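You operate a simulated robot arm through the tools that you are given. There is no shell and no other tool. Be economical: measure what you need, move in short steps, check, and stop when the job is done.

Carry out the task below with a simulated robot arm. There is one attempt and no reset: what you move stays moved.

## Task
Peg the angle stop at 60 and bend the orange bracket's tab up to it.
Fine: use the orange peg; clamp the bracket first; handle down and clamp open at the end.

Only the result counts: the job must be done as asked and must still hold three seconds after the hand-in. Knocking over, shifting, dropping, spilling or breaking anything else fails it.

## Robot
A 7-joint arm with a two-finger parallel gripper, fixed in place. Base frame: the origin is at the foot of the arm, x ahead of it, y to its left, z up; the work surface is at about z = 860. Units: mm, rad, N and s.
With the tool pointing down near the work surface it reaches from about 240 to 680 mm from the base axis. Its first joint turns from -1.152 to 1.152 rad. Payload 2.4 kg.
Tool frame: the origin (TCP) lies between the finger pads and is the grasp point; the fingertips stand 30 mm ahead of it; z points along the fingers, y is the line along which they close. Largest opening 94 mm; finger width 28, thickness 10; the body of the gripper, 50 by 96 mm, starts 55 mm behind the TCP.
Orientation is told as [roll, pitch, yaw] about the base's x, y, z axes, in that order, counted from this pose: with the fingers straight down and closing along the base's y, the tool's x points along the base's -x, its y along +y and its z along -z.

## Interface
- The arm moves only by the tool jog_arm. Its argument "increments" is a list of rows, each an object of numbers (a shift or turn left out is 0, a gripper value left out holds the last): "x", "y", "z": the shift along the base's x, y, z in units of 250 mm (1.0 is 250 mm); "wx", "wy", "wz": the turn, a rotation vector about the base's x, y, z in units of 180 degrees (1.0 is 180 degrees). In form: [{"x": .., "y": .., "z": .., "wx": .., "wy": .., "wz": ..}, ...]. A call has 1 to 20 rows; each row is the pose to reach, as a shift and turn from the pose commanded when the call began. "fingers" is the gripper command, from -1 (shut) to 1 (fully open), values between in proportion, set as the call begins (left out, the last holds). A call with a number of a shift or a turn outside -1 to 1 is refused whole. Each row takes 0.2 s and may step no farther than 50 mm and 0.15 rad from the row before; otherwise, or with a gripper value out of range, the whole call is refused. Where a pose cannot be reached the arm comes as near as it can. A force on the tool above 50 N (or 10 N above the force at the start of the call, whichever is more), or a blocked arm, ends the call early, and 0.2 s more pass. The fingers move at their own pace (about 153 mm/s each) and stop on an object; they squeeze with about 40 N. The grip force told is the motor's: it shows also when the fingers shut on nothing. Time passes only in rows, and 0.2 s behind the last, so rows that repeat a pose let the fingers close. The reply holds the time, the measured pose of the TCP, the force on the tool along the base axes, the opening and the grip force, in the units named above and with some noise, with the torque about the TCP (base axes, N m) and any sound that the robot's microphone picked up.
- Cameras (640 x 400 px; columns grow to the right, rows downward): "scene" is fixed at [46, 479.7, 1445.6]; the picture's right is [-0.61, -0.79, 0.00], its down [-0.40, 0.31, -0.86] and it looks along [0.68, -0.53, -0.51] (base axes); focal length 309 px, centre (320, 200). "wrist" rides on the gripper at [76, 14, -103] in the tool frame; the picture's right is [-0.18, 0.98, 0.00], its down [-0.75, -0.14, -0.64] and it looks along [-0.63, -0.12, 0.77] (tool axes); focal length 243 px, centre (320, 200). There is no depth. A picture from a camera that has moved, and an enlarged one, comes with that camera's place and axes in the base frame and with its lens. The place of the scene camera against the robot may be out by one fixed shift of up to 12 mm in any direction.
- capture(camera): a new picture of that camera. The clock stands still meanwhile.
- inspect(camera, box): a new picture of the part [left, top, right, bottom] of that camera's present view, enlarged. The clock stands still meanwhile.
- sign_off(): hands the job in; it is judged then, once.

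Work in short steps. Places have to be worked out from the pictures, the camera data and where the tool is seen: move nearer, look again, correct. Check each grasp and each placing, and mend what went wrong. You have 120 turns and 76 pictures in all, those below and enlarged ones among them. Open the gripper and draw the arm clear of the work before you hand the job in, unless the task says otherwise; then end with one line.

The tools are called after "Request:" as a command line: name --argument value ..., lists and objects as JSON in quotes. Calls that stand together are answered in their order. jog_arm: Moves the arm, as the interface text tells. Its arguments: {"type":"object","properties":{"increments":{"type":"array"},"fingers":{"type":"number"}},"required":["increments"]} The other tools are called the same way: capture (camera) takes a picture; inspect (camera, box) takes an enlarged picture of a part of a camera's view; sign_off () hands the job in.

At the start:

```text
t: 0.0
tool_pos: [465.0, -24.5, 1272.4]
tool_rot: [-0.001, -0.001, 0.0]
force: [-0.3, 0.5, 1.0]
wrist_torque: [0.01, -0.02, -0.03]
finger_gap: 94.0
finger_force: 0.0
```

scene: 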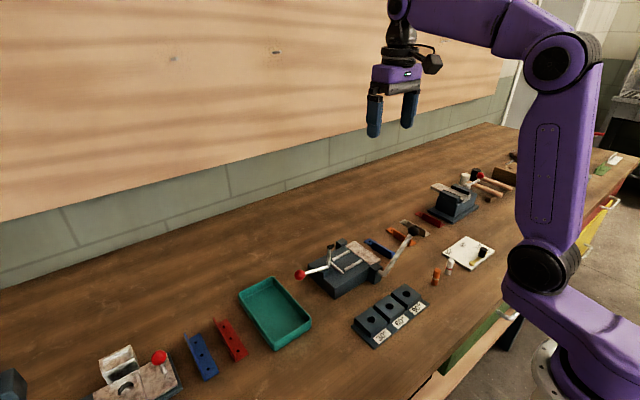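
wrist: 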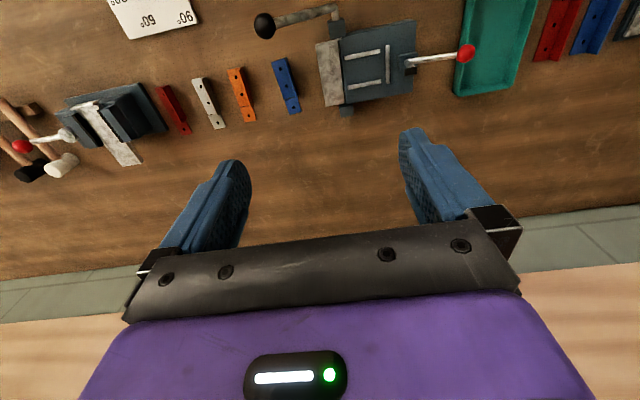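

The scene shows a bender in the middle, brackets to its right, a peg card, and angle blocks. I take enlarged views to understand the parts.

Request:
inspect --camera "scene" --box '[290, 210, 450, 310]'

Request:
inspect --camera "scene" --box '[340, 220, 500, 350]'

Request:
inspect --camera "wrist" --box '[220, 0, 480, 140]'

```text
4.00 times, centred on (370, 260) of scene
camera zoom: at [46.0, 479.7, 1445.6], right [-0.61, -0.79, 0.0], down [-0.4, 0.31, -0.86], along [0.68, -0.53, -0.51], focal length 1237 px, centre (120, -40)
```

zoom: 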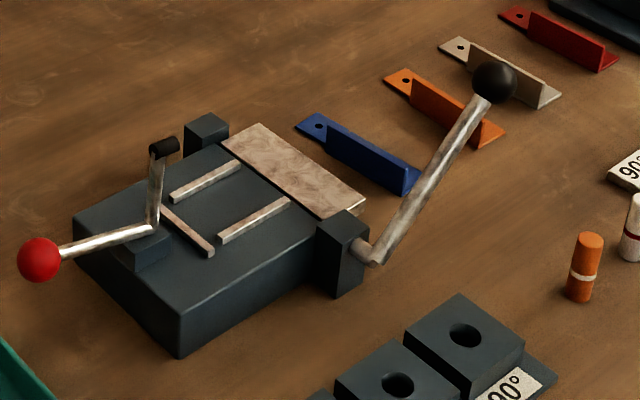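

```text
3.08 times, centred on (420, 285) of scene
camera zoom: at [46.0, 479.7, 1445.6], right [-0.61, -0.79, 0.0], down [-0.4, 0.31, -0.86], along [0.68, -0.53, -0.51], focal length 952 px, centre (12, -62)
```

zoom: 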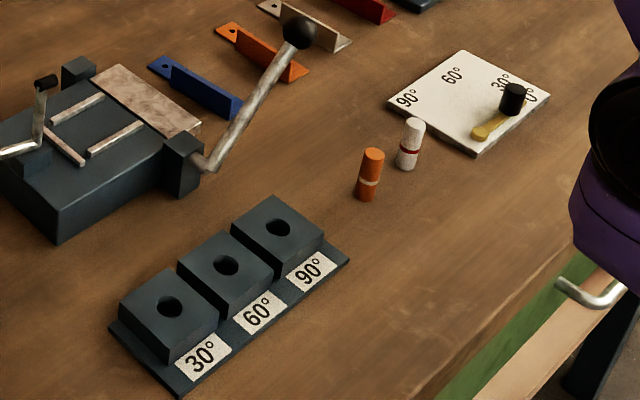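

```text
2.46 times, centred on (350, 70) of wrist
camera zoom: at [389.1, -10.5, 1374.5], right [0.18, 0.98, 0.0], down [0.75, -0.14, 0.64], along [0.63, -0.12, -0.77], focal length 597 px, centre (246, 520)
```

zoom: 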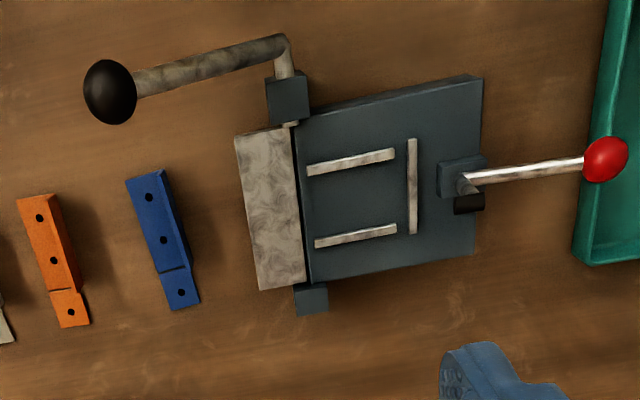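

Bender geometry: rails form a pocket with its back at +y, the pale leaf is at the -y edge with a black-ball handle, and the red-ball toggle clamp is at the back. Brackets lie along x with the tab at +x. I move nearer for measuring.

Request:
jog_arm --increments '[{"x": -0.09, "y": 0.04, "z": -0.1}, {"x": -0.18, "y": 0.08, "z": -0.2}, {"x": -0.27, "y": 0.12, "z": -0.3}, {"x": -0.36, "y": 0.16, "z": -0.4}, {"x": -0.46, "y": 0.2, "z": -0.5}]'

Request:
capture --camera "wrist"

Request:
capture --camera "scene"

```text
t: 1.2
tool_pos: [350.1, 26.4, 1147.8]
tool_rot: [-0.001, -0.001, 0.0]
force: [-0.4, -0.8, 0.2]
wrist_torque: [-0.03, -0.01, 0.01]
finger_gap: 94.0
finger_force: 0.1
```

```text
70 pictures are left
camera wrist: at [274.2, 40.1, 1249.3], right [0.18, 0.98, 0.0], down [0.75, -0.14, 0.64], along [0.63, -0.12, -0.77], focal length 243 px, centre (320, 200)
```

wrist: 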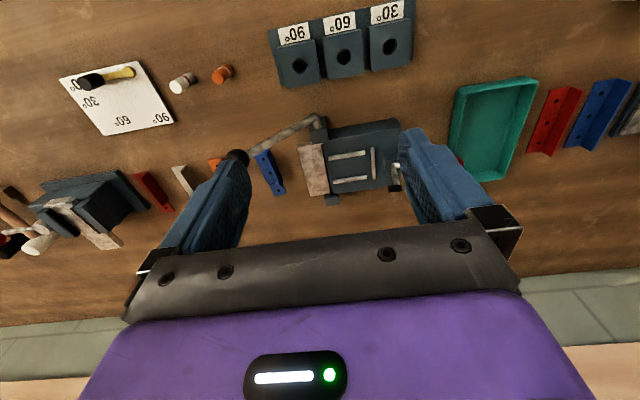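

```text
69 pictures are left
```

scene: 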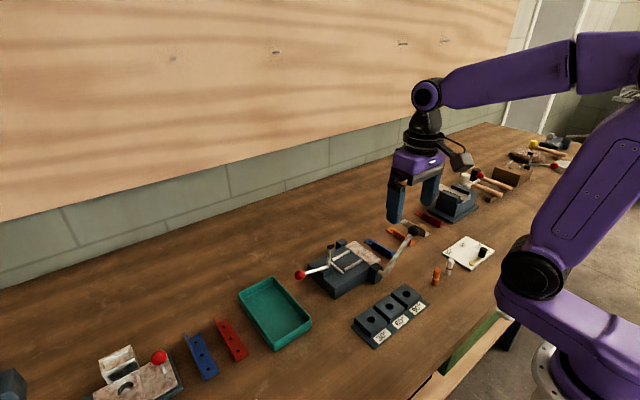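

I inspect the bender, pegs, blocks and bracket from this pose.

Request:
inspect --camera "wrist" --box '[240, 100, 420, 212]'

Request:
inspect --camera "wrist" --box '[160, 0, 420, 110]'

```text
3.56 times, centred on (330, 156) of wrist
camera zoom: at [274.2, 40.1, 1249.3], right [0.18, 0.98, 0.0], down [0.75, -0.14, 0.64], along [0.63, -0.12, -0.77], focal length 863 px, centre (284, 356)
```

zoom: 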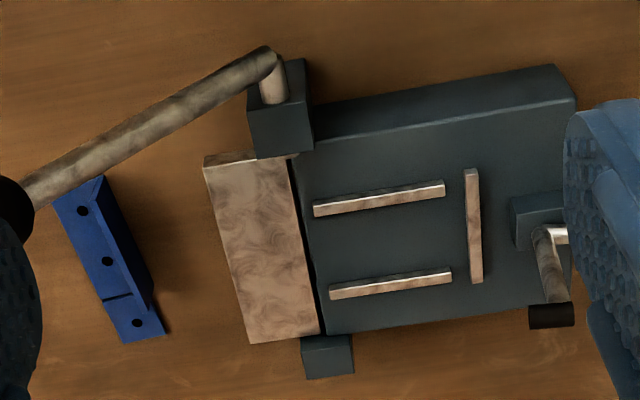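

```text
2.46 times, centred on (290, 55) of wrist
camera zoom: at [274.2, 40.1, 1249.3], right [0.18, 0.98, 0.0], down [0.75, -0.14, 0.64], along [0.63, -0.12, -0.77], focal length 597 px, centre (394, 557)
```

zoom: 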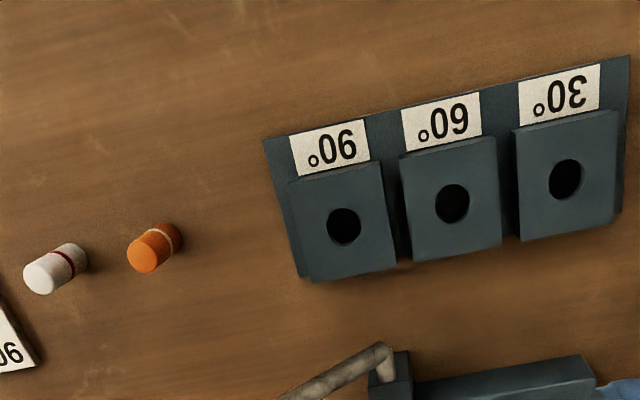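

Estimates: orange peg about (330,-107), 60 hole about (338,60), pocket x 478–526 between rails with the back rail at y≈88 and z≈900. I hover above the orange peg and set a partial opening.

Request:
jog_arm --increments '[{"x": -0.016, "y": -0.106, "z": -0.12}, {"x": -0.032, "y": -0.212, "z": -0.24}, {"x": -0.048, "y": -0.318, "z": -0.36}, {"x": -0.064, "y": -0.424, "z": -0.48}, {"x": -0.08, "y": -0.53, "z": -0.59}]' --fingers -0.04

Request:
capture --camera "wrist"

Request:
inspect --camera "scene" --box '[340, 200, 500, 350]'

```text
t: 2.4
tool_pos: [330.8, -106.3, 1000.5]
tool_rot: [-0.001, 0.0, 0.002]
force: [0.1, 0.1, -0.5]
wrist_torque: [0.01, 0.0, -0.01]
finger_gap: 45.1
finger_force: 0.0
```

```text
66 pictures are left
camera wrist: at [254.3, -92.4, 1101.2], right [0.18, 0.98, 0.0], down [0.75, -0.14, 0.64], along [0.63, -0.12, -0.77], focal length 243 px, centre (320, 200)
```

wrist: 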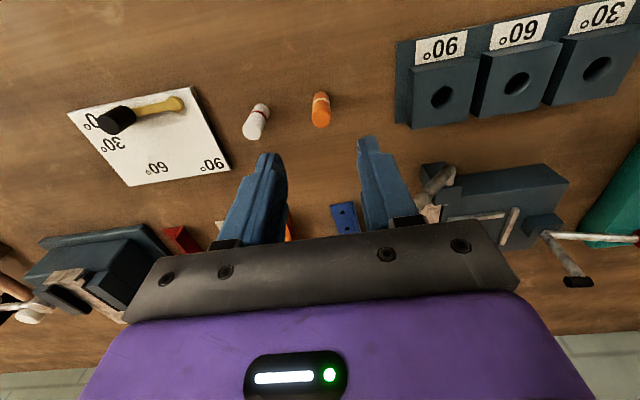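

```text
2.67 times, centred on (420, 275) of scene
camera zoom: at [46.0, 479.7, 1445.6], right [-0.61, -0.79, 0.0], down [-0.4, 0.31, -0.86], along [0.68, -0.53, -0.51], focal length 825 px, centre (53, 0)
```

zoom: 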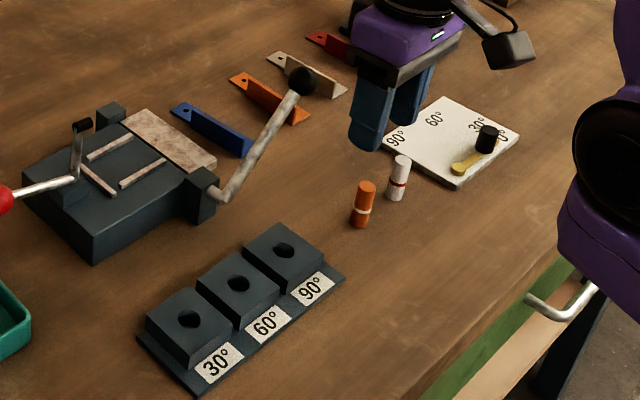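

I zoom in on the pegs and the 60 block.

Request:
inspect --camera "wrist" --box '[220, 70, 380, 170]'

Request:
inspect --camera "wrist" --box '[400, 20, 620, 140]'

```text
4.00 times, centred on (300, 120) of wrist
camera zoom: at [254.3, -92.4, 1101.2], right [0.18, 0.98, 0.0], down [0.75, -0.14, 0.64], along [0.63, -0.12, -0.77], focal length 970 px, centre (400, 520)
```

zoom: 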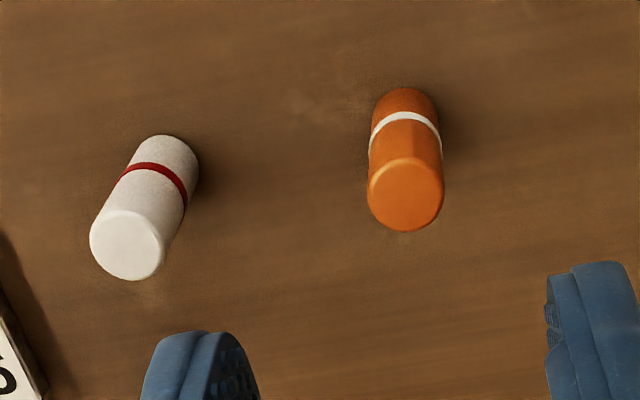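

```text
2.91 times, centred on (510, 80) of wrist
camera zoom: at [254.3, -92.4, 1101.2], right [0.18, 0.98, 0.0], down [0.75, -0.14, 0.64], along [0.63, -0.12, -0.77], focal length 706 px, centre (-233, 549)
```

zoom: 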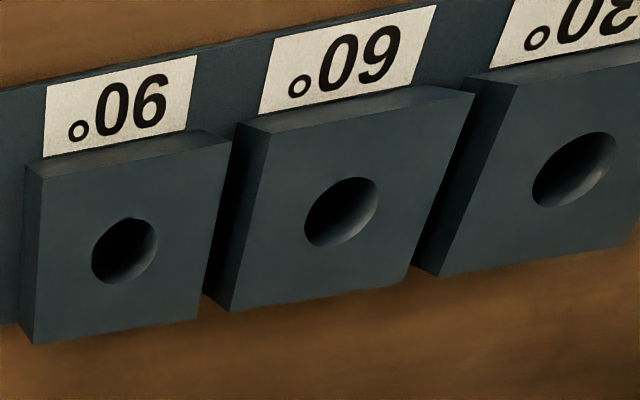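

Peg: centre (330,-105), top at z≈907, about 47 tall and 16 across. I descend so the tips stop near z=882 on its upper half, leaving the shank free for the hole.

Request:
jog_arm --increments '[{"x": -0.002, "y": 0.005, "z": -0.18}, {"x": -0.003, "y": 0.005, "z": -0.352}]'

Request:
jog_arm --increments '[{}, {}, {}]' --fingers -1

Request:
capture --camera "wrist"

```text
t: 3.0
tool_pos: [329.0, -104.8, 909.5]
tool_rot: [0.0, 0.0, 0.001]
force: [-0.3, -0.5, 0.1]
wrist_torque: [0.02, 0.02, -0.02]
finger_gap: 45.1
finger_force: 0.0
```

```text
t: 3.8
tool_pos: [329.7, -104.1, 910.8]
tool_rot: [0.0, -0.001, 0.0]
force: [1.0, -0.4, -0.2]
wrist_torque: [0.04, 0.01, -0.01]
finger_gap: 14.4
finger_force: 39.5
```

```text
62 pictures are left
camera wrist: at [253.5, -91.4, 1012.7], right [0.18, 0.98, 0.0], down [0.75, -0.14, 0.64], along [0.63, -0.12, -0.77], focal length 243 px, centre (320, 200)
```

wrist: 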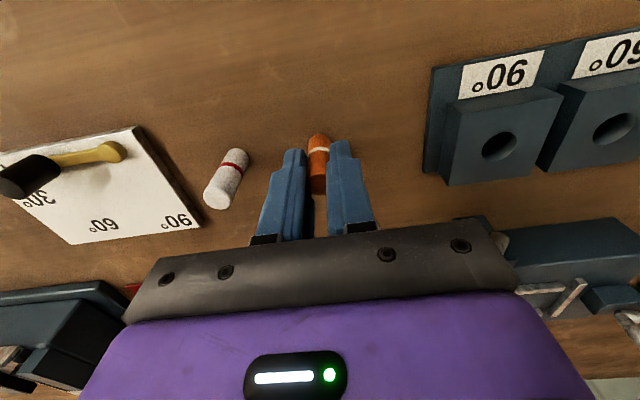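

Gripped at 14.4 mm. I lift and carry the peg over the 60 block, staying about 25 mm above it.

Request:
jog_arm --increments '[{"z": 0.12}, {"z": 0.224}, {"x": 0.01, "y": 0.18, "z": 0.224}, {"x": 0.02, "y": 0.36, "z": 0.224}, {"x": 0.03, "y": 0.54, "z": 0.224}, {"x": 0.034, "y": 0.652, "z": 0.224}]'

Request:
capture --camera "wrist"

Request:
inspect --camera "wrist" --box '[250, 100, 390, 250]'

Request:
inspect --camera "scene" --box '[340, 240, 460, 350]'

```text
t: 5.2
tool_pos: [337.0, 57.0, 968.1]
tool_rot: [-0.001, 0.0, 0.001]
force: [0.2, 0.2, 0.0]
wrist_torque: [-0.01, 0.01, 0.02]
finger_gap: 13.9
finger_force: 39.3
```

```text
61 pictures are left
camera wrist: at [260.9, 71.6, 1069.7], right [0.18, 0.98, 0.0], down [0.75, -0.14, 0.64], along [0.63, -0.12, -0.77], focal length 243 px, centre (320, 200)
```

wrist: 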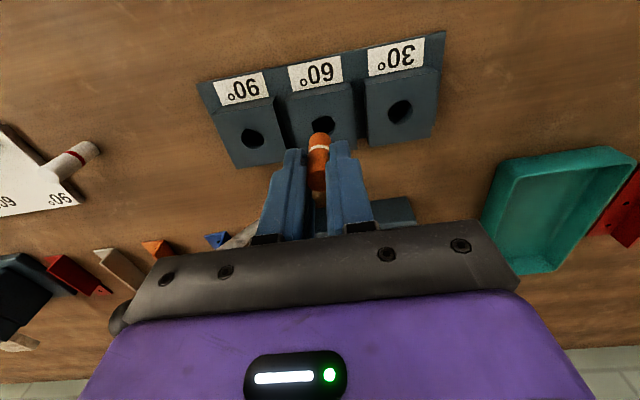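

```text
2.67 times, centred on (320, 175) of wrist
camera zoom: at [260.9, 71.6, 1069.7], right [0.18, 0.98, 0.0], down [0.75, -0.14, 0.64], along [0.63, -0.12, -0.77], focal length 647 px, centre (320, 267)
```

zoom: 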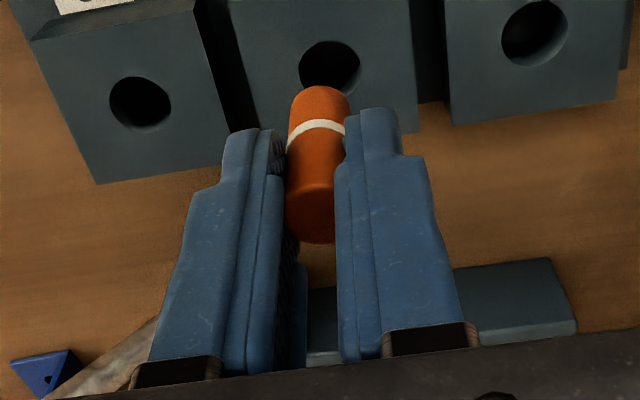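

```text
3.64 times, centred on (400, 295) of scene
camera zoom: at [46.0, 479.7, 1445.6], right [-0.61, -0.79, 0.0], down [-0.4, 0.31, -0.86], along [0.68, -0.53, -0.51], focal length 1125 px, centre (29, -146)
```

zoom: 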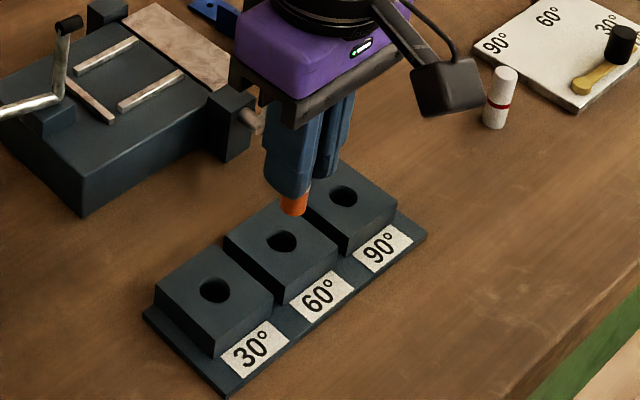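

The hole reads about 2.5–3 mm to +y of the peg with x agreeing. I correct and lower until the peg bottom is just above the block, then look.

Request:
jog_arm --increments '[{"y": 0.011, "z": -0.04}, {"y": 0.011, "z": -0.088}, {"y": 0.011, "z": -0.088}]'

Request:
inspect --camera "wrist" --box '[250, 80, 390, 230]'

Request:
inspect --camera "scene" --box '[360, 260, 440, 340]'

```text
t: 6.0
tool_pos: [338.4, 59.5, 946.3]
tool_rot: [0.0, 0.001, 0.0]
force: [-0.2, -0.5, -0.5]
wrist_torque: [0.01, -0.01, -0.01]
finger_gap: 13.9
finger_force: 40.5
```

```text
2.67 times, centred on (320, 155) of wrist
camera zoom: at [260.7, 74.1, 1047.8], right [0.18, 0.98, 0.0], down [0.75, -0.14, 0.64], along [0.63, -0.12, -0.77], focal length 647 px, centre (320, 320)
```

zoom: 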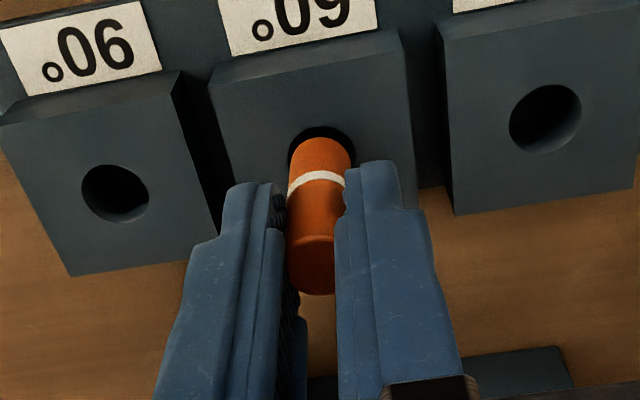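

```text
5.00 times, centred on (400, 300) of scene
camera zoom: at [46.0, 479.7, 1445.6], right [-0.61, -0.79, 0.0], down [-0.4, 0.31, -0.86], along [0.68, -0.53, -0.51], focal length 1547 px, centre (-80, -300)
```

zoom: 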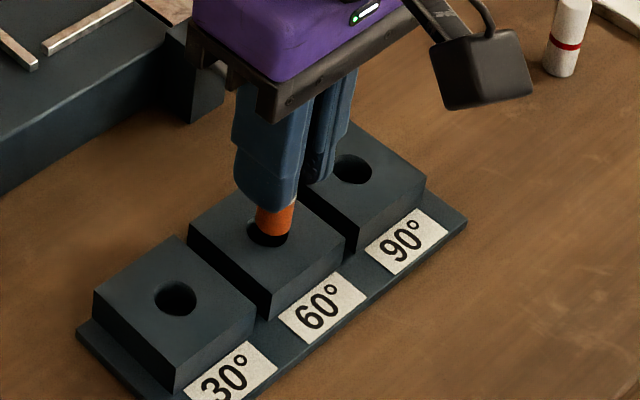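

The peg sits right over the hole in both views. I lower gently until it seats.

Request:
jog_arm --increments '[{"z": -0.02}, {"z": -0.04}, {"z": -0.06}, {"z": -0.08}, {"z": -0.1}]'

Request:
inspect --camera "scene" --box '[360, 260, 440, 340]'

```text
t: 7.2
tool_pos: [338.4, 60.0, 921.4]
tool_rot: [0.0, -0.003, 0.0]
force: [-4.8, 3.2, 28.1]
wrist_torque: [0.35, 0.25, 0.04]
finger_gap: 14.2
finger_force: 40.5
```

```text
5.00 times, centred on (400, 300) of scene
camera zoom: at [45.6, 479.6, 1445.7], right [-0.61, -0.79, 0.0], down [-0.4, 0.31, -0.86], along [0.68, -0.53, -0.5], focal length 1547 px, centre (-80, -300)
```

zoom: 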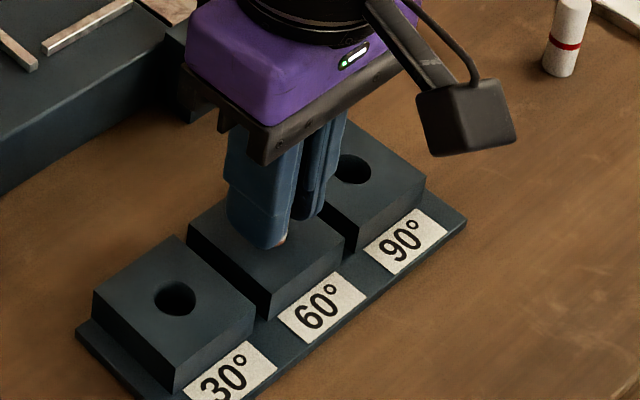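

It seated with 28 N upward at about 25 mm depth. I open slightly, then rise straight up and check.

Request:
jog_arm --increments '[{"z": 0.004}, {"z": 0.004}, {"z": 0.04}, {"z": 0.15}, {"z": 0.33}]' --fingers -0.3

Request:
capture --camera "wrist"

Request:
inspect --camera "scene" --box '[360, 260, 440, 340]'

```text
t: 8.4
tool_pos: [337.0, 59.4, 1003.4]
tool_rot: [-0.001, 0.001, -0.001]
force: [0.4, 0.4, -0.3]
wrist_torque: [0.0, 0.0, 0.0]
finger_gap: 32.5
finger_force: 0.1
```

```text
55 pictures are left
camera wrist: at [262.2, 73.4, 1105.4], right [0.18, 0.98, 0.0], down [0.75, -0.14, 0.64], along [0.63, -0.12, -0.77], focal length 243 px, centre (320, 200)
```

wrist: 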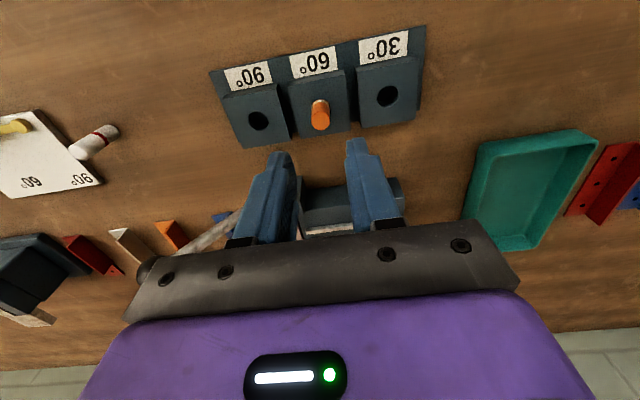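

```text
5.00 times, centred on (400, 300) of scene
camera zoom: at [46.0, 479.7, 1445.6], right [-0.61, -0.79, 0.0], down [-0.4, 0.31, -0.86], along [0.68, -0.53, -0.51], focal length 1547 px, centre (-80, -300)
```

zoom: 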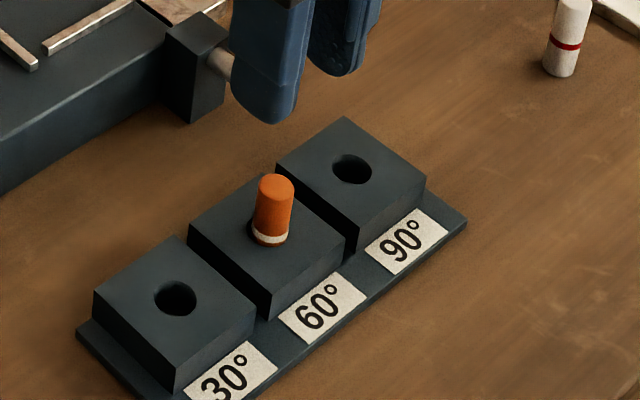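

The orange peg stands seated in the 60 hole. Now I fly over to hover above the orange bracket for a closer look.

Request:
jog_arm --increments '[{"z": 0.12}, {"z": 0.24}, {"x": 0.08, "y": -0.15, "z": 0.24}, {"x": 0.16, "y": -0.3, "z": 0.24}, {"x": 0.24, "y": -0.45, "z": 0.24}, {"x": 0.32, "y": -0.6, "z": 0.24}, {"x": 0.4, "y": -0.75, "z": 0.24}, {"x": 0.48, "y": -0.9, "z": 0.24}, {"x": 0.572, "y": -1.0, "z": 0.24}, {"x": 0.572, "y": -1.0, "z": 0.1}]' --fingers 0

Request:
capture --camera "wrist"

Request:
capture --camera "scene"

```text
t: 10.6
tool_pos: [482.2, -190.9, 1029.1]
tool_rot: [0.0, 0.001, 0.002]
force: [0.5, -0.8, 0.2]
wrist_torque: [-0.05, -0.01, 0.01]
finger_gap: 47.1
finger_force: 0.0
```

```text
53 pictures are left
camera wrist: at [405.0, -176.5, 1130.4], right [0.18, 0.98, 0.0], down [0.75, -0.14, 0.64], along [0.63, -0.12, -0.77], focal length 243 px, centre (320, 200)
```

wrist: 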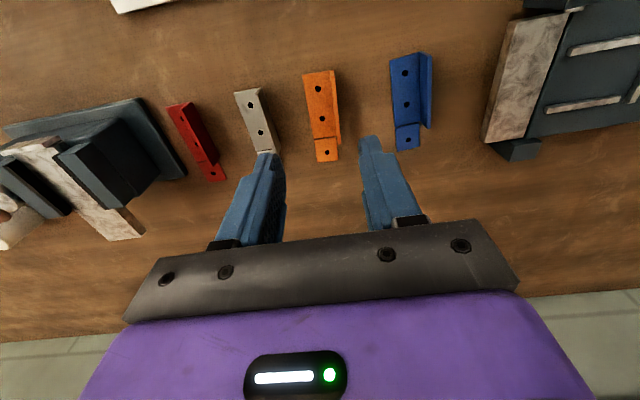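

```text
52 pictures are left
```

scene: 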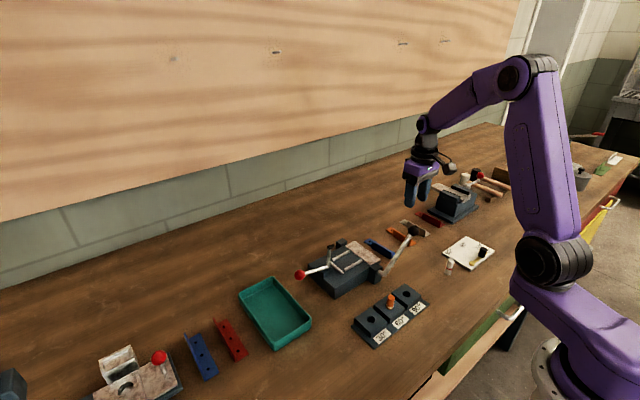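

Request:
inspect --camera "wrist" --box '[270, 55, 390, 175]'

Request:
inspect --camera "scene" --box '[300, 210, 440, 300]'

```text
3.33 times, centred on (330, 115) of wrist
camera zoom: at [405.0, -176.5, 1130.4], right [0.18, 0.98, 0.0], down [0.75, -0.14, 0.64], along [0.63, -0.12, -0.77], focal length 809 px, centre (287, 483)
```

zoom: 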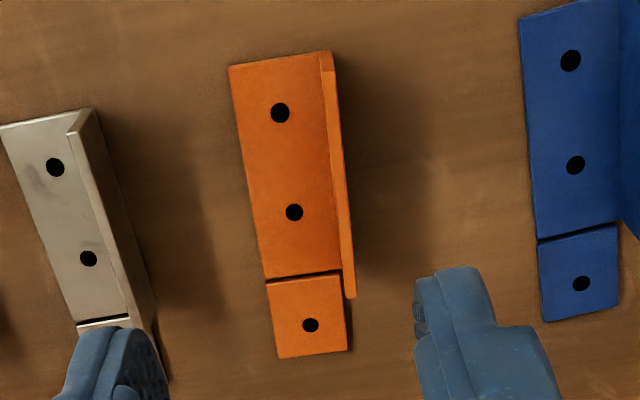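

```text
4.44 times, centred on (370, 255) of scene
camera zoom: at [46.0, 479.7, 1445.6], right [-0.61, -0.79, 0.0], down [-0.4, 0.31, -0.86], along [0.68, -0.53, -0.51], focal length 1375 px, centre (98, -44)
```

zoom: 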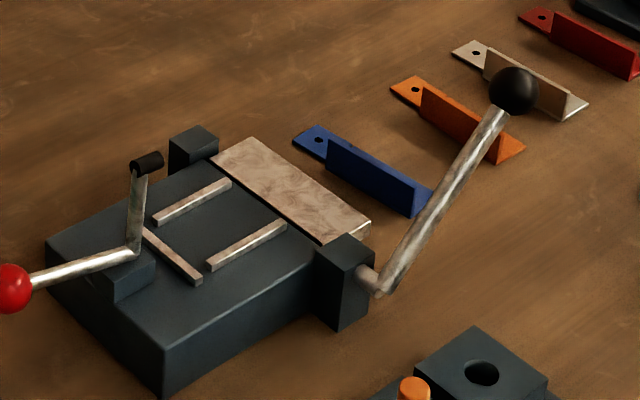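

Bracket: flange (~4 mm thick, top z≈879) along its +y side, centre y≈-177.4 at x=500, turned about -2.2°; body x 462–535, then the tab. I align over the flange and lower to tips 20 mm above the table... then check.

Request:
jog_arm --increments '[{"x": 0.04, "y": 0.027, "z": -0.12, "wz": -0.006}, {"x": 0.083, "y": 0.054, "z": -0.24, "wz": -0.012}, {"x": 0.083, "y": 0.054, "z": -0.38, "wz": -0.012}]' --fingers -0.36

Request:
inspect --camera "wrist" --box '[230, 40, 410, 240]'

```text
t: 11.4
tool_pos: [501.4, -176.9, 934.2]
tool_rot: [0.0, -0.002, -0.037]
force: [-0.2, -0.1, -0.3]
wrist_torque: [-0.01, 0.0, 0.01]
finger_gap: 30.2
finger_force: 0.1
```

```text
2.00 times, centred on (320, 140) of wrist
camera zoom: at [426.1, -159.7, 1035.5], right [0.22, 0.98, 0.0], down [0.75, -0.17, 0.64], along [0.63, -0.14, -0.77], focal length 485 px, centre (320, 320)
```

zoom: 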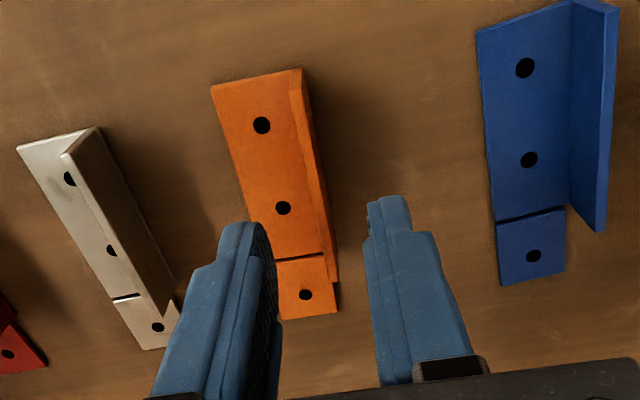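

The flange lines up with the grip centre. I lower to TCP z≈899 (tips ~8 mm above the table) and close.

Request:
jog_arm --increments '[{"z": -0.07}, {"z": -0.138}]'

Request:
jog_arm --increments '[{}, {}]' --fingers -1

Request:
inspect --camera "wrist" --box '[230, 40, 410, 240]'

```text
t: 12.0
tool_pos: [502.0, -177.5, 899.6]
tool_rot: [0.0, 0.0, -0.038]
force: [0.0, 0.2, -0.9]
wrist_torque: [-0.01, -0.04, 0.02]
finger_gap: 30.3
finger_force: 0.0
```

```text
t: 12.6
tool_pos: [501.2, -177.3, 899.4]
tool_rot: [-0.001, 0.0, -0.035]
force: [-0.3, 0.2, -0.2]
wrist_torque: [0.0, 0.01, 0.02]
finger_gap: 2.8
finger_force: 37.5
```

```text
2.00 times, centred on (320, 140) of wrist
camera zoom: at [425.8, -160.2, 1001.5], right [0.22, 0.98, 0.0], down [0.75, -0.17, 0.64], along [0.63, -0.14, -0.77], focal length 485 px, centre (320, 320)
```

zoom: 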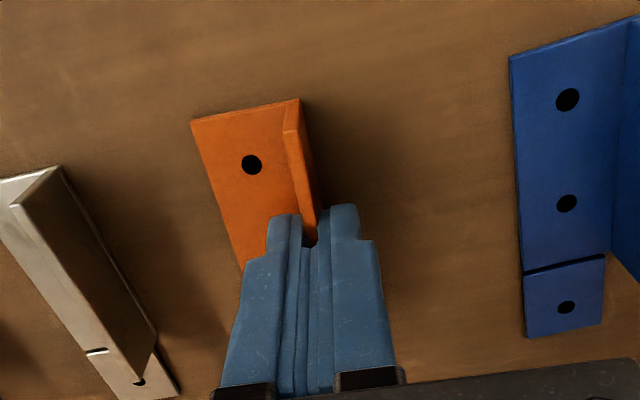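

Gripped on the flange at 2.8 mm. I lift well above the handle ball, turn the bracket -88° so the tab points to -y, and carry it over the pocket.

Request:
jog_arm --increments '[{"z": 0.04}, {"z": 0.22}, {"z": 0.4}, {"z": 0.58}, {"z": 0.68, "wz": -0.045}, {"z": 0.68, "wz": -0.09}, {"z": 0.68, "wz": -0.135}, {"z": 0.68, "wz": -0.18}, {"z": 0.68, "wz": -0.225, "y": 0.1}, {"z": 0.68, "wz": -0.27, "y": 0.25}, {"z": 0.68, "wz": -0.315, "y": 0.4}, {"z": 0.68, "wz": -0.36, "y": 0.55, "x": 0.02}, {"z": 0.68, "wz": -0.405, "y": 0.7, "x": 0.04}, {"z": 0.68, "wz": -0.45, "y": 0.82, "x": 0.056}, {"z": 0.68, "wz": -0.488, "y": 0.87, "x": 0.056}, {"z": 0.68, "wz": -0.488, "y": 0.87, "x": 0.056}]'

Request:
capture --camera "wrist"

Request:
capture --camera "scene"

```text
t: 16.0
tool_pos: [515.7, 40.7, 1070.4]
tool_rot: [-0.001, -0.001, -1.573]
force: [0.2, -0.3, -1.0]
wrist_torque: [-0.02, -0.01, 0.0]
finger_gap: 2.5
finger_force: 36.9
```

```text
47 pictures are left
camera wrist: at [530.5, 116.7, 1171.6], right [0.98, -0.19, 0.0], down [-0.14, -0.75, 0.64], along [-0.12, -0.63, -0.77], focal length 243 px, centre (320, 200)
```

wrist: 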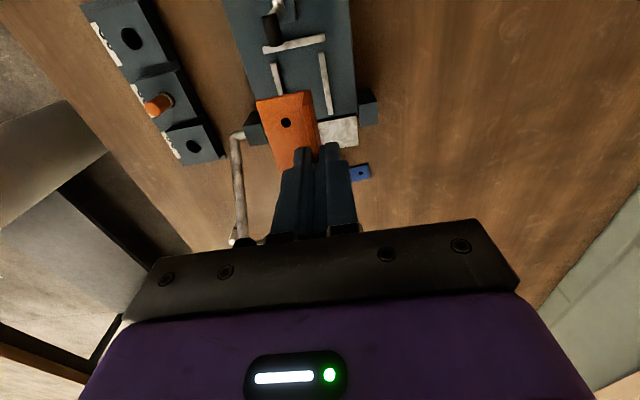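

```text
46 pictures are left
```

scene: 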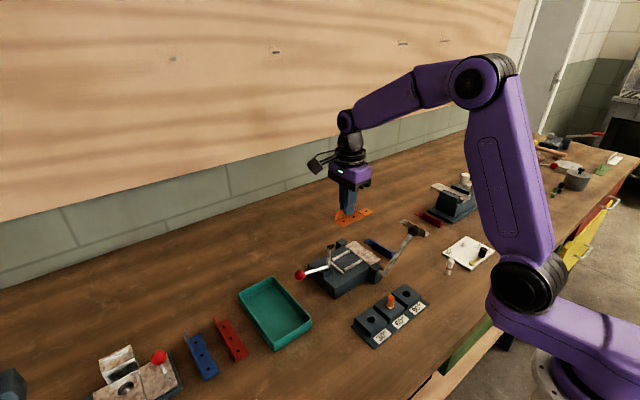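

The bracket is held level with the tab toward -y. I zoom to measure the pocket and bracket from here.

Request:
inspect --camera "wrist" --box '[220, 0, 390, 180]'

Request:
inspect --camera "scene" --box '[300, 150, 420, 300]'

```text
2.22 times, centred on (305, 90) of wrist
camera zoom: at [530.5, 116.7, 1171.6], right [0.98, -0.19, 0.0], down [-0.14, -0.75, 0.64], along [-0.12, -0.63, -0.77], focal length 539 px, centre (353, 444)
```

zoom: 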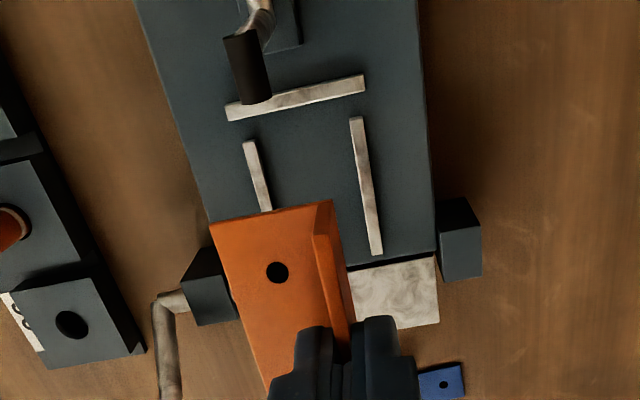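

```text
2.67 times, centred on (360, 225) of scene
camera zoom: at [46.0, 479.7, 1445.6], right [-0.61, -0.79, 0.0], down [-0.4, 0.31, -0.86], along [0.68, -0.53, -0.51], focal length 825 px, centre (213, 133)
```

zoom: 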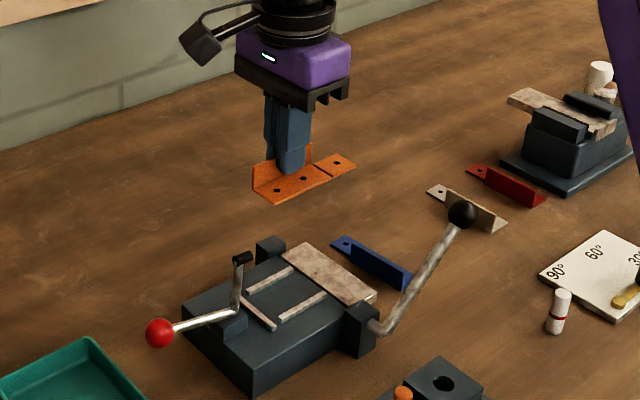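

In hand: body end is 38.8 mm to +y of the TCP, web edge 29 mm to -x. Pocket is x≈478–521 with back face y≈84.3. I lower to ~11 mm above the bed with about 1–2 mm clearance from the back rail.

Request:
jog_arm --increments '[{"x": -0.006, "y": 0.01, "z": -0.15}, {"x": -0.006, "y": 0.01, "z": -0.3}, {"x": -0.006, "y": 0.01, "z": -0.42}, {"x": -0.006, "y": 0.01, "z": -0.5}]'

Request:
capture --camera "wrist"

Request:
inspect --camera "scene" --box '[290, 190, 430, 310]'

```text
t: 17.0
tool_pos: [515.6, 43.1, 943.7]
tool_rot: [0.0, 0.001, -1.569]
force: [0.0, 0.1, -0.9]
wrist_torque: [0.03, 0.01, 0.01]
finger_gap: 2.6
finger_force: 37.5
```

```text
43 pictures are left
camera wrist: at [529.2, 120.3, 1045.6], right [0.98, -0.18, 0.0], down [-0.14, -0.75, 0.64], along [-0.12, -0.63, -0.77], focal length 243 px, centre (320, 200)
```

wrist: 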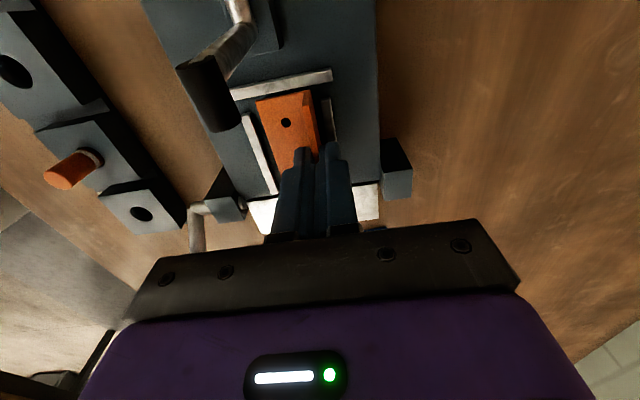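

```text
3.33 times, centred on (360, 250) of scene
camera zoom: at [46.0, 479.7, 1445.6], right [-0.61, -0.79, 0.0], down [-0.4, 0.31, -0.86], along [0.68, -0.53, -0.51], focal length 1031 px, centre (187, 33)
```

zoom: 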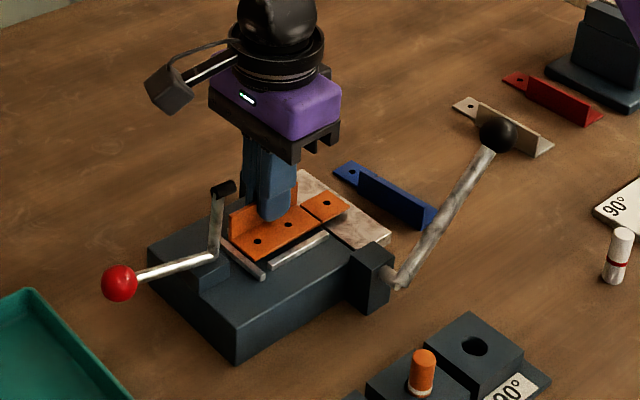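

The bracket hovers well-aligned over the pocket. I zoom in on the wrist view before setting it down.

Request:
inspect --camera "wrist" --box '[220, 50, 360, 200]'

```text
2.67 times, centred on (290, 125) of wrist
camera zoom: at [529.2, 120.3, 1045.6], right [0.98, -0.18, 0.0], down [-0.14, -0.75, 0.64], along [-0.12, -0.63, -0.77], focal length 647 px, centre (400, 400)
```

zoom: 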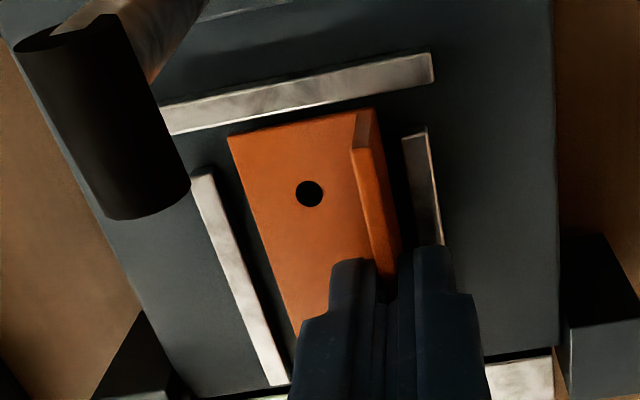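

Gaps: 9 mm left, 4 mm right, <1 mm at the back rail. I shift 2.5 mm to -x, back off 0.5 mm, and lower until contact.

Request:
jog_arm --increments '[{"x": -0.01, "y": -0.003}, {"x": -0.01, "y": -0.003, "z": -0.016}, {"x": -0.01, "y": -0.003, "z": -0.026}, {"x": -0.01, "y": -0.003, "z": -0.032}, {"x": -0.01, "y": -0.003, "z": -0.038}, {"x": -0.01, "y": -0.003, "z": -0.044}]'

```text
t: 18.4
tool_pos: [513.3, 42.6, 936.2]
tool_rot: [0.008, -0.003, -1.568]
force: [-7.0, 2.6, 48.5]
wrist_torque: [0.0, 0.32, 0.0]
finger_gap: 2.7
finger_force: 37.1
```

Contact at TCP z≈936 (bracket bottom ≈896.5). I relieve the press and look.

Request:
jog_arm --increments '[{"z": 0.006}, {"z": 0.006}]'

Request:
inspect --camera "wrist" --box '[220, 50, 360, 200]'

Request:
inspect --camera "scene" --box '[310, 220, 410, 310]'

```text
t: 19.0
tool_pos: [513.5, 42.5, 936.3]
tool_rot: [0.005, 0.0, -1.571]
force: [0.8, 2.9, 32.6]
wrist_torque: [0.05, -0.02, 0.04]
finger_gap: 2.6
finger_force: 37.4
```

```text
2.67 times, centred on (290, 125) of wrist
camera zoom: at [526.3, 118.8, 1037.7], right [0.98, -0.18, 0.01], down [-0.14, -0.75, 0.64], along [-0.11, -0.63, -0.77], focal length 647 px, centre (400, 400)
```

zoom: 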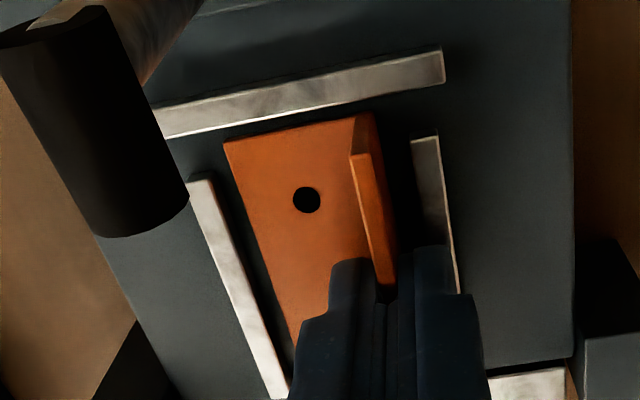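

```text
4.44 times, centred on (360, 265) of scene
camera zoom: at [45.5, 479.7, 1445.6], right [-0.61, -0.79, 0.0], down [-0.4, 0.31, -0.86], along [0.68, -0.53, -0.5], focal length 1375 px, centre (142, -89)
```

zoom: 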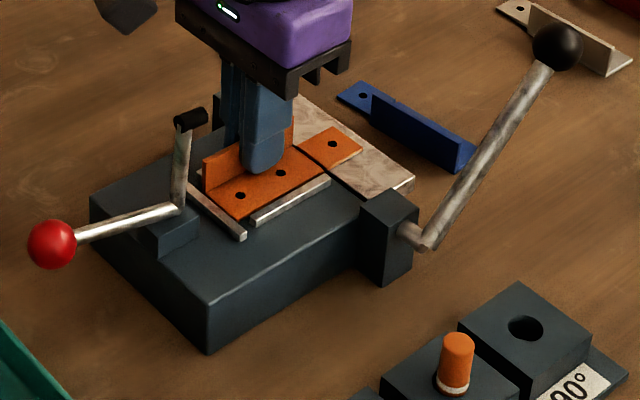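

The bracket rests flat in the pocket with about 2.8 mm left to the back rail. I ease the downward force and slide it to +y until it butts.

Request:
jog_arm --increments '[{"z": 0.01}, {"z": 0.01, "y": 0.006}, {"z": 0.01, "y": 0.01}, {"z": 0.01, "y": 0.014}, {"z": 0.01, "y": 0.018}]'

Request:
inspect --camera "wrist" --box '[220, 50, 360, 200]'

```text
t: 20.2
tool_pos: [510.4, 45.9, 936.7]
tool_rot: [-0.004, -0.001, -1.57]
force: [-1.9, -8.5, -3.5]
wrist_torque: [-0.36, 0.08, 0.09]
finger_gap: 2.9
finger_force: 37.2
```

```text
2.67 times, centred on (290, 125) of wrist
camera zoom: at [525.3, 122.2, 1038.2], right [0.98, -0.18, 0.0], down [-0.14, -0.75, 0.64], along [-0.12, -0.63, -0.77], focal length 647 px, centre (400, 400)
```

zoom: 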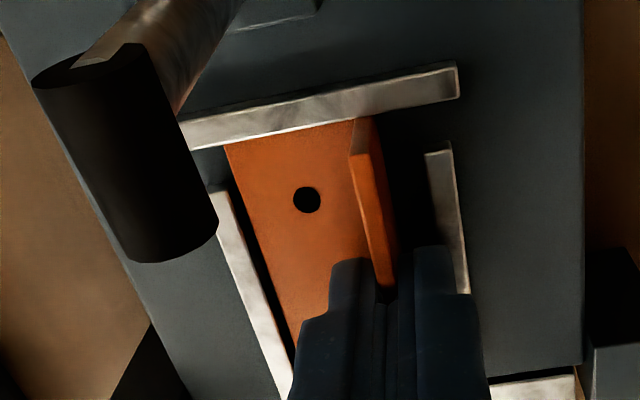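

It is butted against the back rail (8.5 N), and the foot (x≈498) will land on the web clear of the flange. I release and rise straight up.

Request:
jog_arm --increments '[{"y": -0.003}, {"y": -0.003}, {"y": -0.003, "z": 0.04}, {"y": -0.003, "z": 0.2}, {"y": -0.003, "z": 0.38}, {"y": -0.003, "z": 0.5}]' --fingers -0.6

Request:
capture --camera "wrist"

Request:
inspect --camera "scene" --box '[290, 210, 430, 310]'

```text
t: 21.6
tool_pos: [511.7, 46.1, 1062.6]
tool_rot: [0.0, 0.001, -1.571]
force: [0.9, 0.3, -0.2]
wrist_torque: [0.0, -0.01, -0.01]
finger_gap: 18.5
finger_force: 0.0
```

```text
37 pictures are left
camera wrist: at [526.2, 122.1, 1163.9], right [0.98, -0.18, 0.0], down [-0.14, -0.75, 0.64], along [-0.12, -0.63, -0.77], focal length 243 px, centre (320, 200)
```

wrist: 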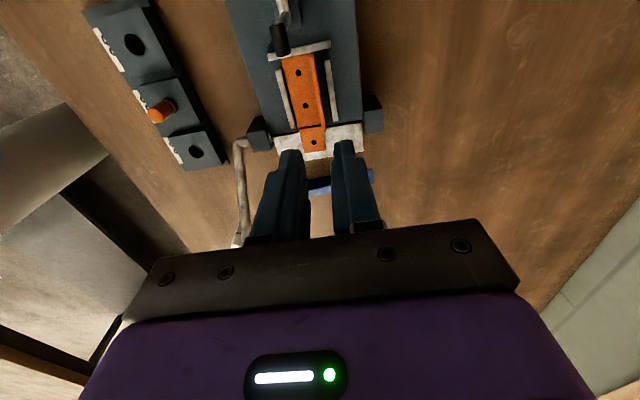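

```text
4.00 times, centred on (360, 260) of scene
camera zoom: at [46.0, 479.7, 1445.6], right [-0.61, -0.79, 0.0], down [-0.4, 0.31, -0.86], along [0.68, -0.53, -0.51], focal length 1237 px, centre (160, -40)
```

zoom: 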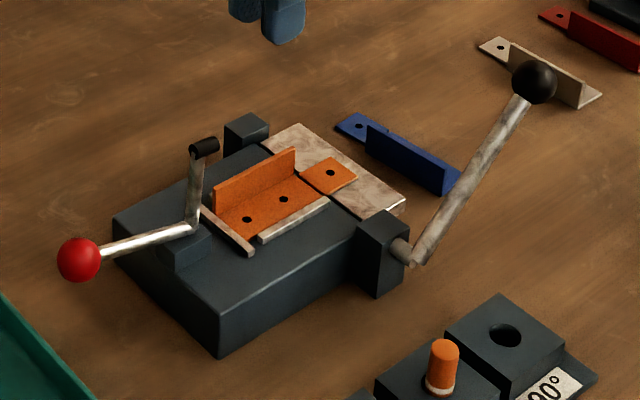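

The bracket sits well with the slit on the bend line. Next the clamp: red ball estimated at (499,204,930), pivot near (500,116,905). I hover above the ball and look.

Request:
jog_arm --increments '[{"x": -0.013, "y": 0.16}, {"x": -0.026, "y": 0.32}, {"x": -0.04, "y": 0.48}, {"x": -0.05, "y": 0.634}, {"x": -0.05, "y": 0.634, "z": -0.1}]' --fingers 0.06

Request:
capture --camera "wrist"

Request:
inspect --camera "scene" --box '[250, 180, 390, 310]'

```text
t: 22.8
tool_pos: [499.4, 205.4, 1037.5]
tool_rot: [0.001, 0.001, -1.57]
force: [0.2, 0.0, 0.0]
wrist_torque: [-0.03, 0.01, -0.05]
finger_gap: 49.5
finger_force: 0.1
```

```text
35 pictures are left
camera wrist: at [513.2, 281.0, 1139.3], right [0.98, -0.18, 0.0], down [-0.14, -0.75, 0.64], along [-0.12, -0.63, -0.77], focal length 243 px, centre (320, 200)
```

wrist: 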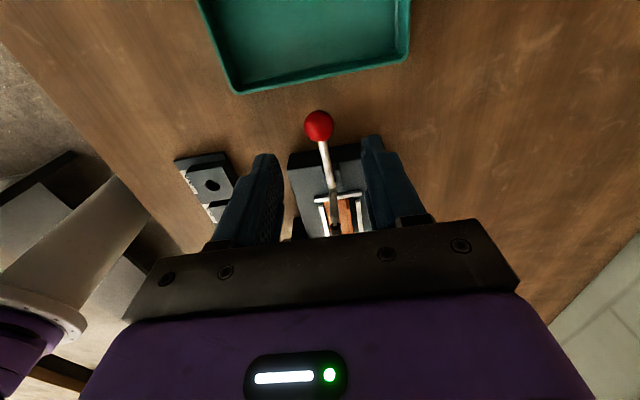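

```text
3.08 times, centred on (320, 245) of scene
camera zoom: at [46.0, 479.7, 1445.6], right [-0.61, -0.79, 0.0], down [-0.4, 0.31, -0.86], along [0.68, -0.53, -0.51], focal length 952 px, centre (320, 62)
```

zoom: 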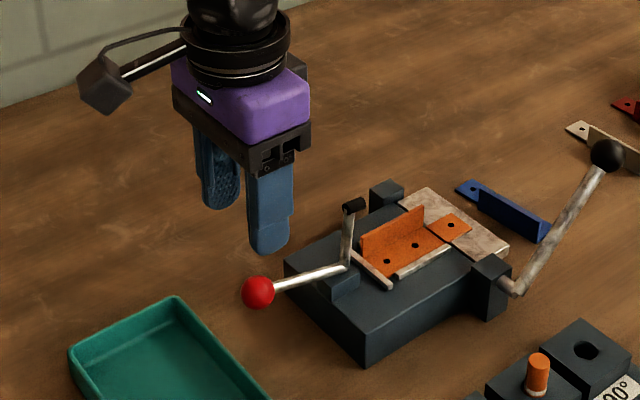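

Ball triangulates to (497,199,941), 25 mm across; pivot ≈(497,116,917), radius ≈86 at 16°. I descend around the ball and grip it.

Request:
jog_arm --increments '[{"x": -0.009, "y": -0.024, "z": -0.12}, {"x": -0.009, "y": -0.024, "z": -0.26}, {"x": -0.009, "y": -0.024, "z": -0.378}]'

Request:
jog_arm --increments '[{}, {}]' --fingers -1

Request:
inspect --camera "scene" --box '[250, 180, 390, 310]'

```text
t: 23.6
tool_pos: [498.9, 198.6, 943.6]
tool_rot: [0.0, 0.0, -1.572]
force: [-0.1, 0.4, -0.4]
wrist_torque: [0.0, 0.04, -0.03]
finger_gap: 49.6
finger_force: 0.1
```

```text
t: 24.2
tool_pos: [496.4, 199.4, 942.1]
tool_rot: [-0.001, 0.001, -1.57]
force: [-4.6, -0.9, -1.3]
wrist_torque: [0.3, 0.02, 0.05]
finger_gap: 24.9
finger_force: 44.9
```

```text
3.08 times, centred on (320, 245) of scene
camera zoom: at [45.9, 479.7, 1445.6], right [-0.61, -0.79, 0.0], down [-0.4, 0.31, -0.86], along [0.68, -0.53, -0.51], focal length 952 px, centre (320, 62)
```

zoom: 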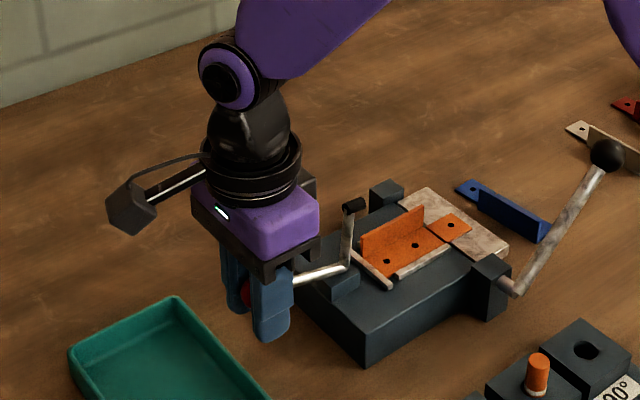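

Ball gripped (24.9 mm). I follow the arc about the pivot through the first 50°.

Request:
jog_arm --increments '[{"y": -0.0216, "z": 0.0564}, {"y": -0.0526, "z": 0.108}, {"y": -0.0922, "z": 0.1534}, {"y": -0.139, "z": 0.1912}, {"y": -0.1918, "z": 0.2204}]'

Request:
inspect --camera "scene" --box '[250, 180, 390, 310]'

```text
t: 25.4
tool_pos: [496.4, 153.7, 999.3]
tool_rot: [0.004, 0.003, -1.571]
force: [-3.9, 20.9, 13.3]
wrist_torque: [1.06, 0.08, 0.0]
finger_gap: 25.1
finger_force: 45.4
```

```text
3.08 times, centred on (320, 245) of scene
camera zoom: at [45.6, 480.2, 1445.4], right [-0.61, -0.79, 0.0], down [-0.4, 0.31, -0.86], along [0.68, -0.53, -0.5], focal length 952 px, centre (320, 62)
```

zoom: 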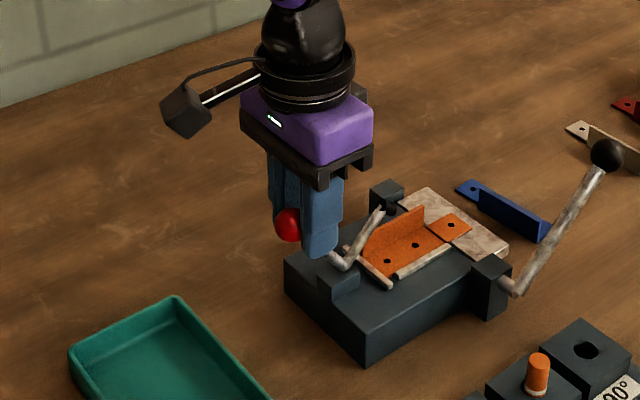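

The clamp is turning; the force shows a slight radial error (should be ~3 mm further out). I correct and continue toward the clamped position.

Request:
jog_arm --increments '[{"y": 0.005, "z": 0.011}, {"y": -0.054, "z": 0.031}, {"y": -0.116, "z": 0.041}, {"y": -0.178, "z": 0.04}]'

Request:
inspect --camera "scene" --box '[290, 180, 430, 310]'

```text
t: 26.4
tool_pos: [497.8, 106.0, 1007.0]
tool_rot: [0.0, 0.0, -1.571]
force: [0.4, -0.2, -0.3]
wrist_torque: [0.0, 0.01, -0.03]
finger_gap: 0.0
finger_force: 33.5
```

```text
3.08 times, centred on (360, 245) of scene
camera zoom: at [46.0, 479.7, 1445.6], right [-0.61, -0.79, 0.0], down [-0.4, 0.31, -0.86], along [0.68, -0.53, -0.51], focal length 952 px, centre (197, 62)
```

zoom: 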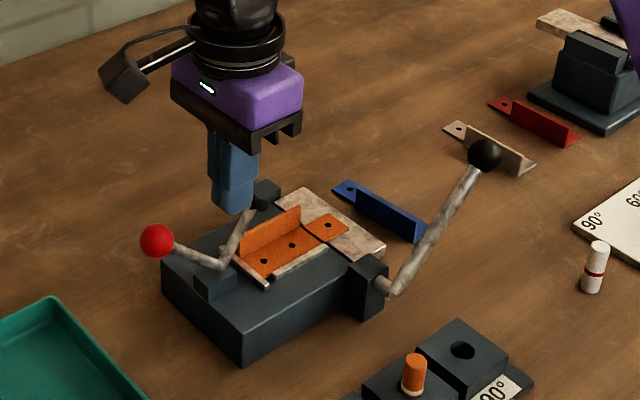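

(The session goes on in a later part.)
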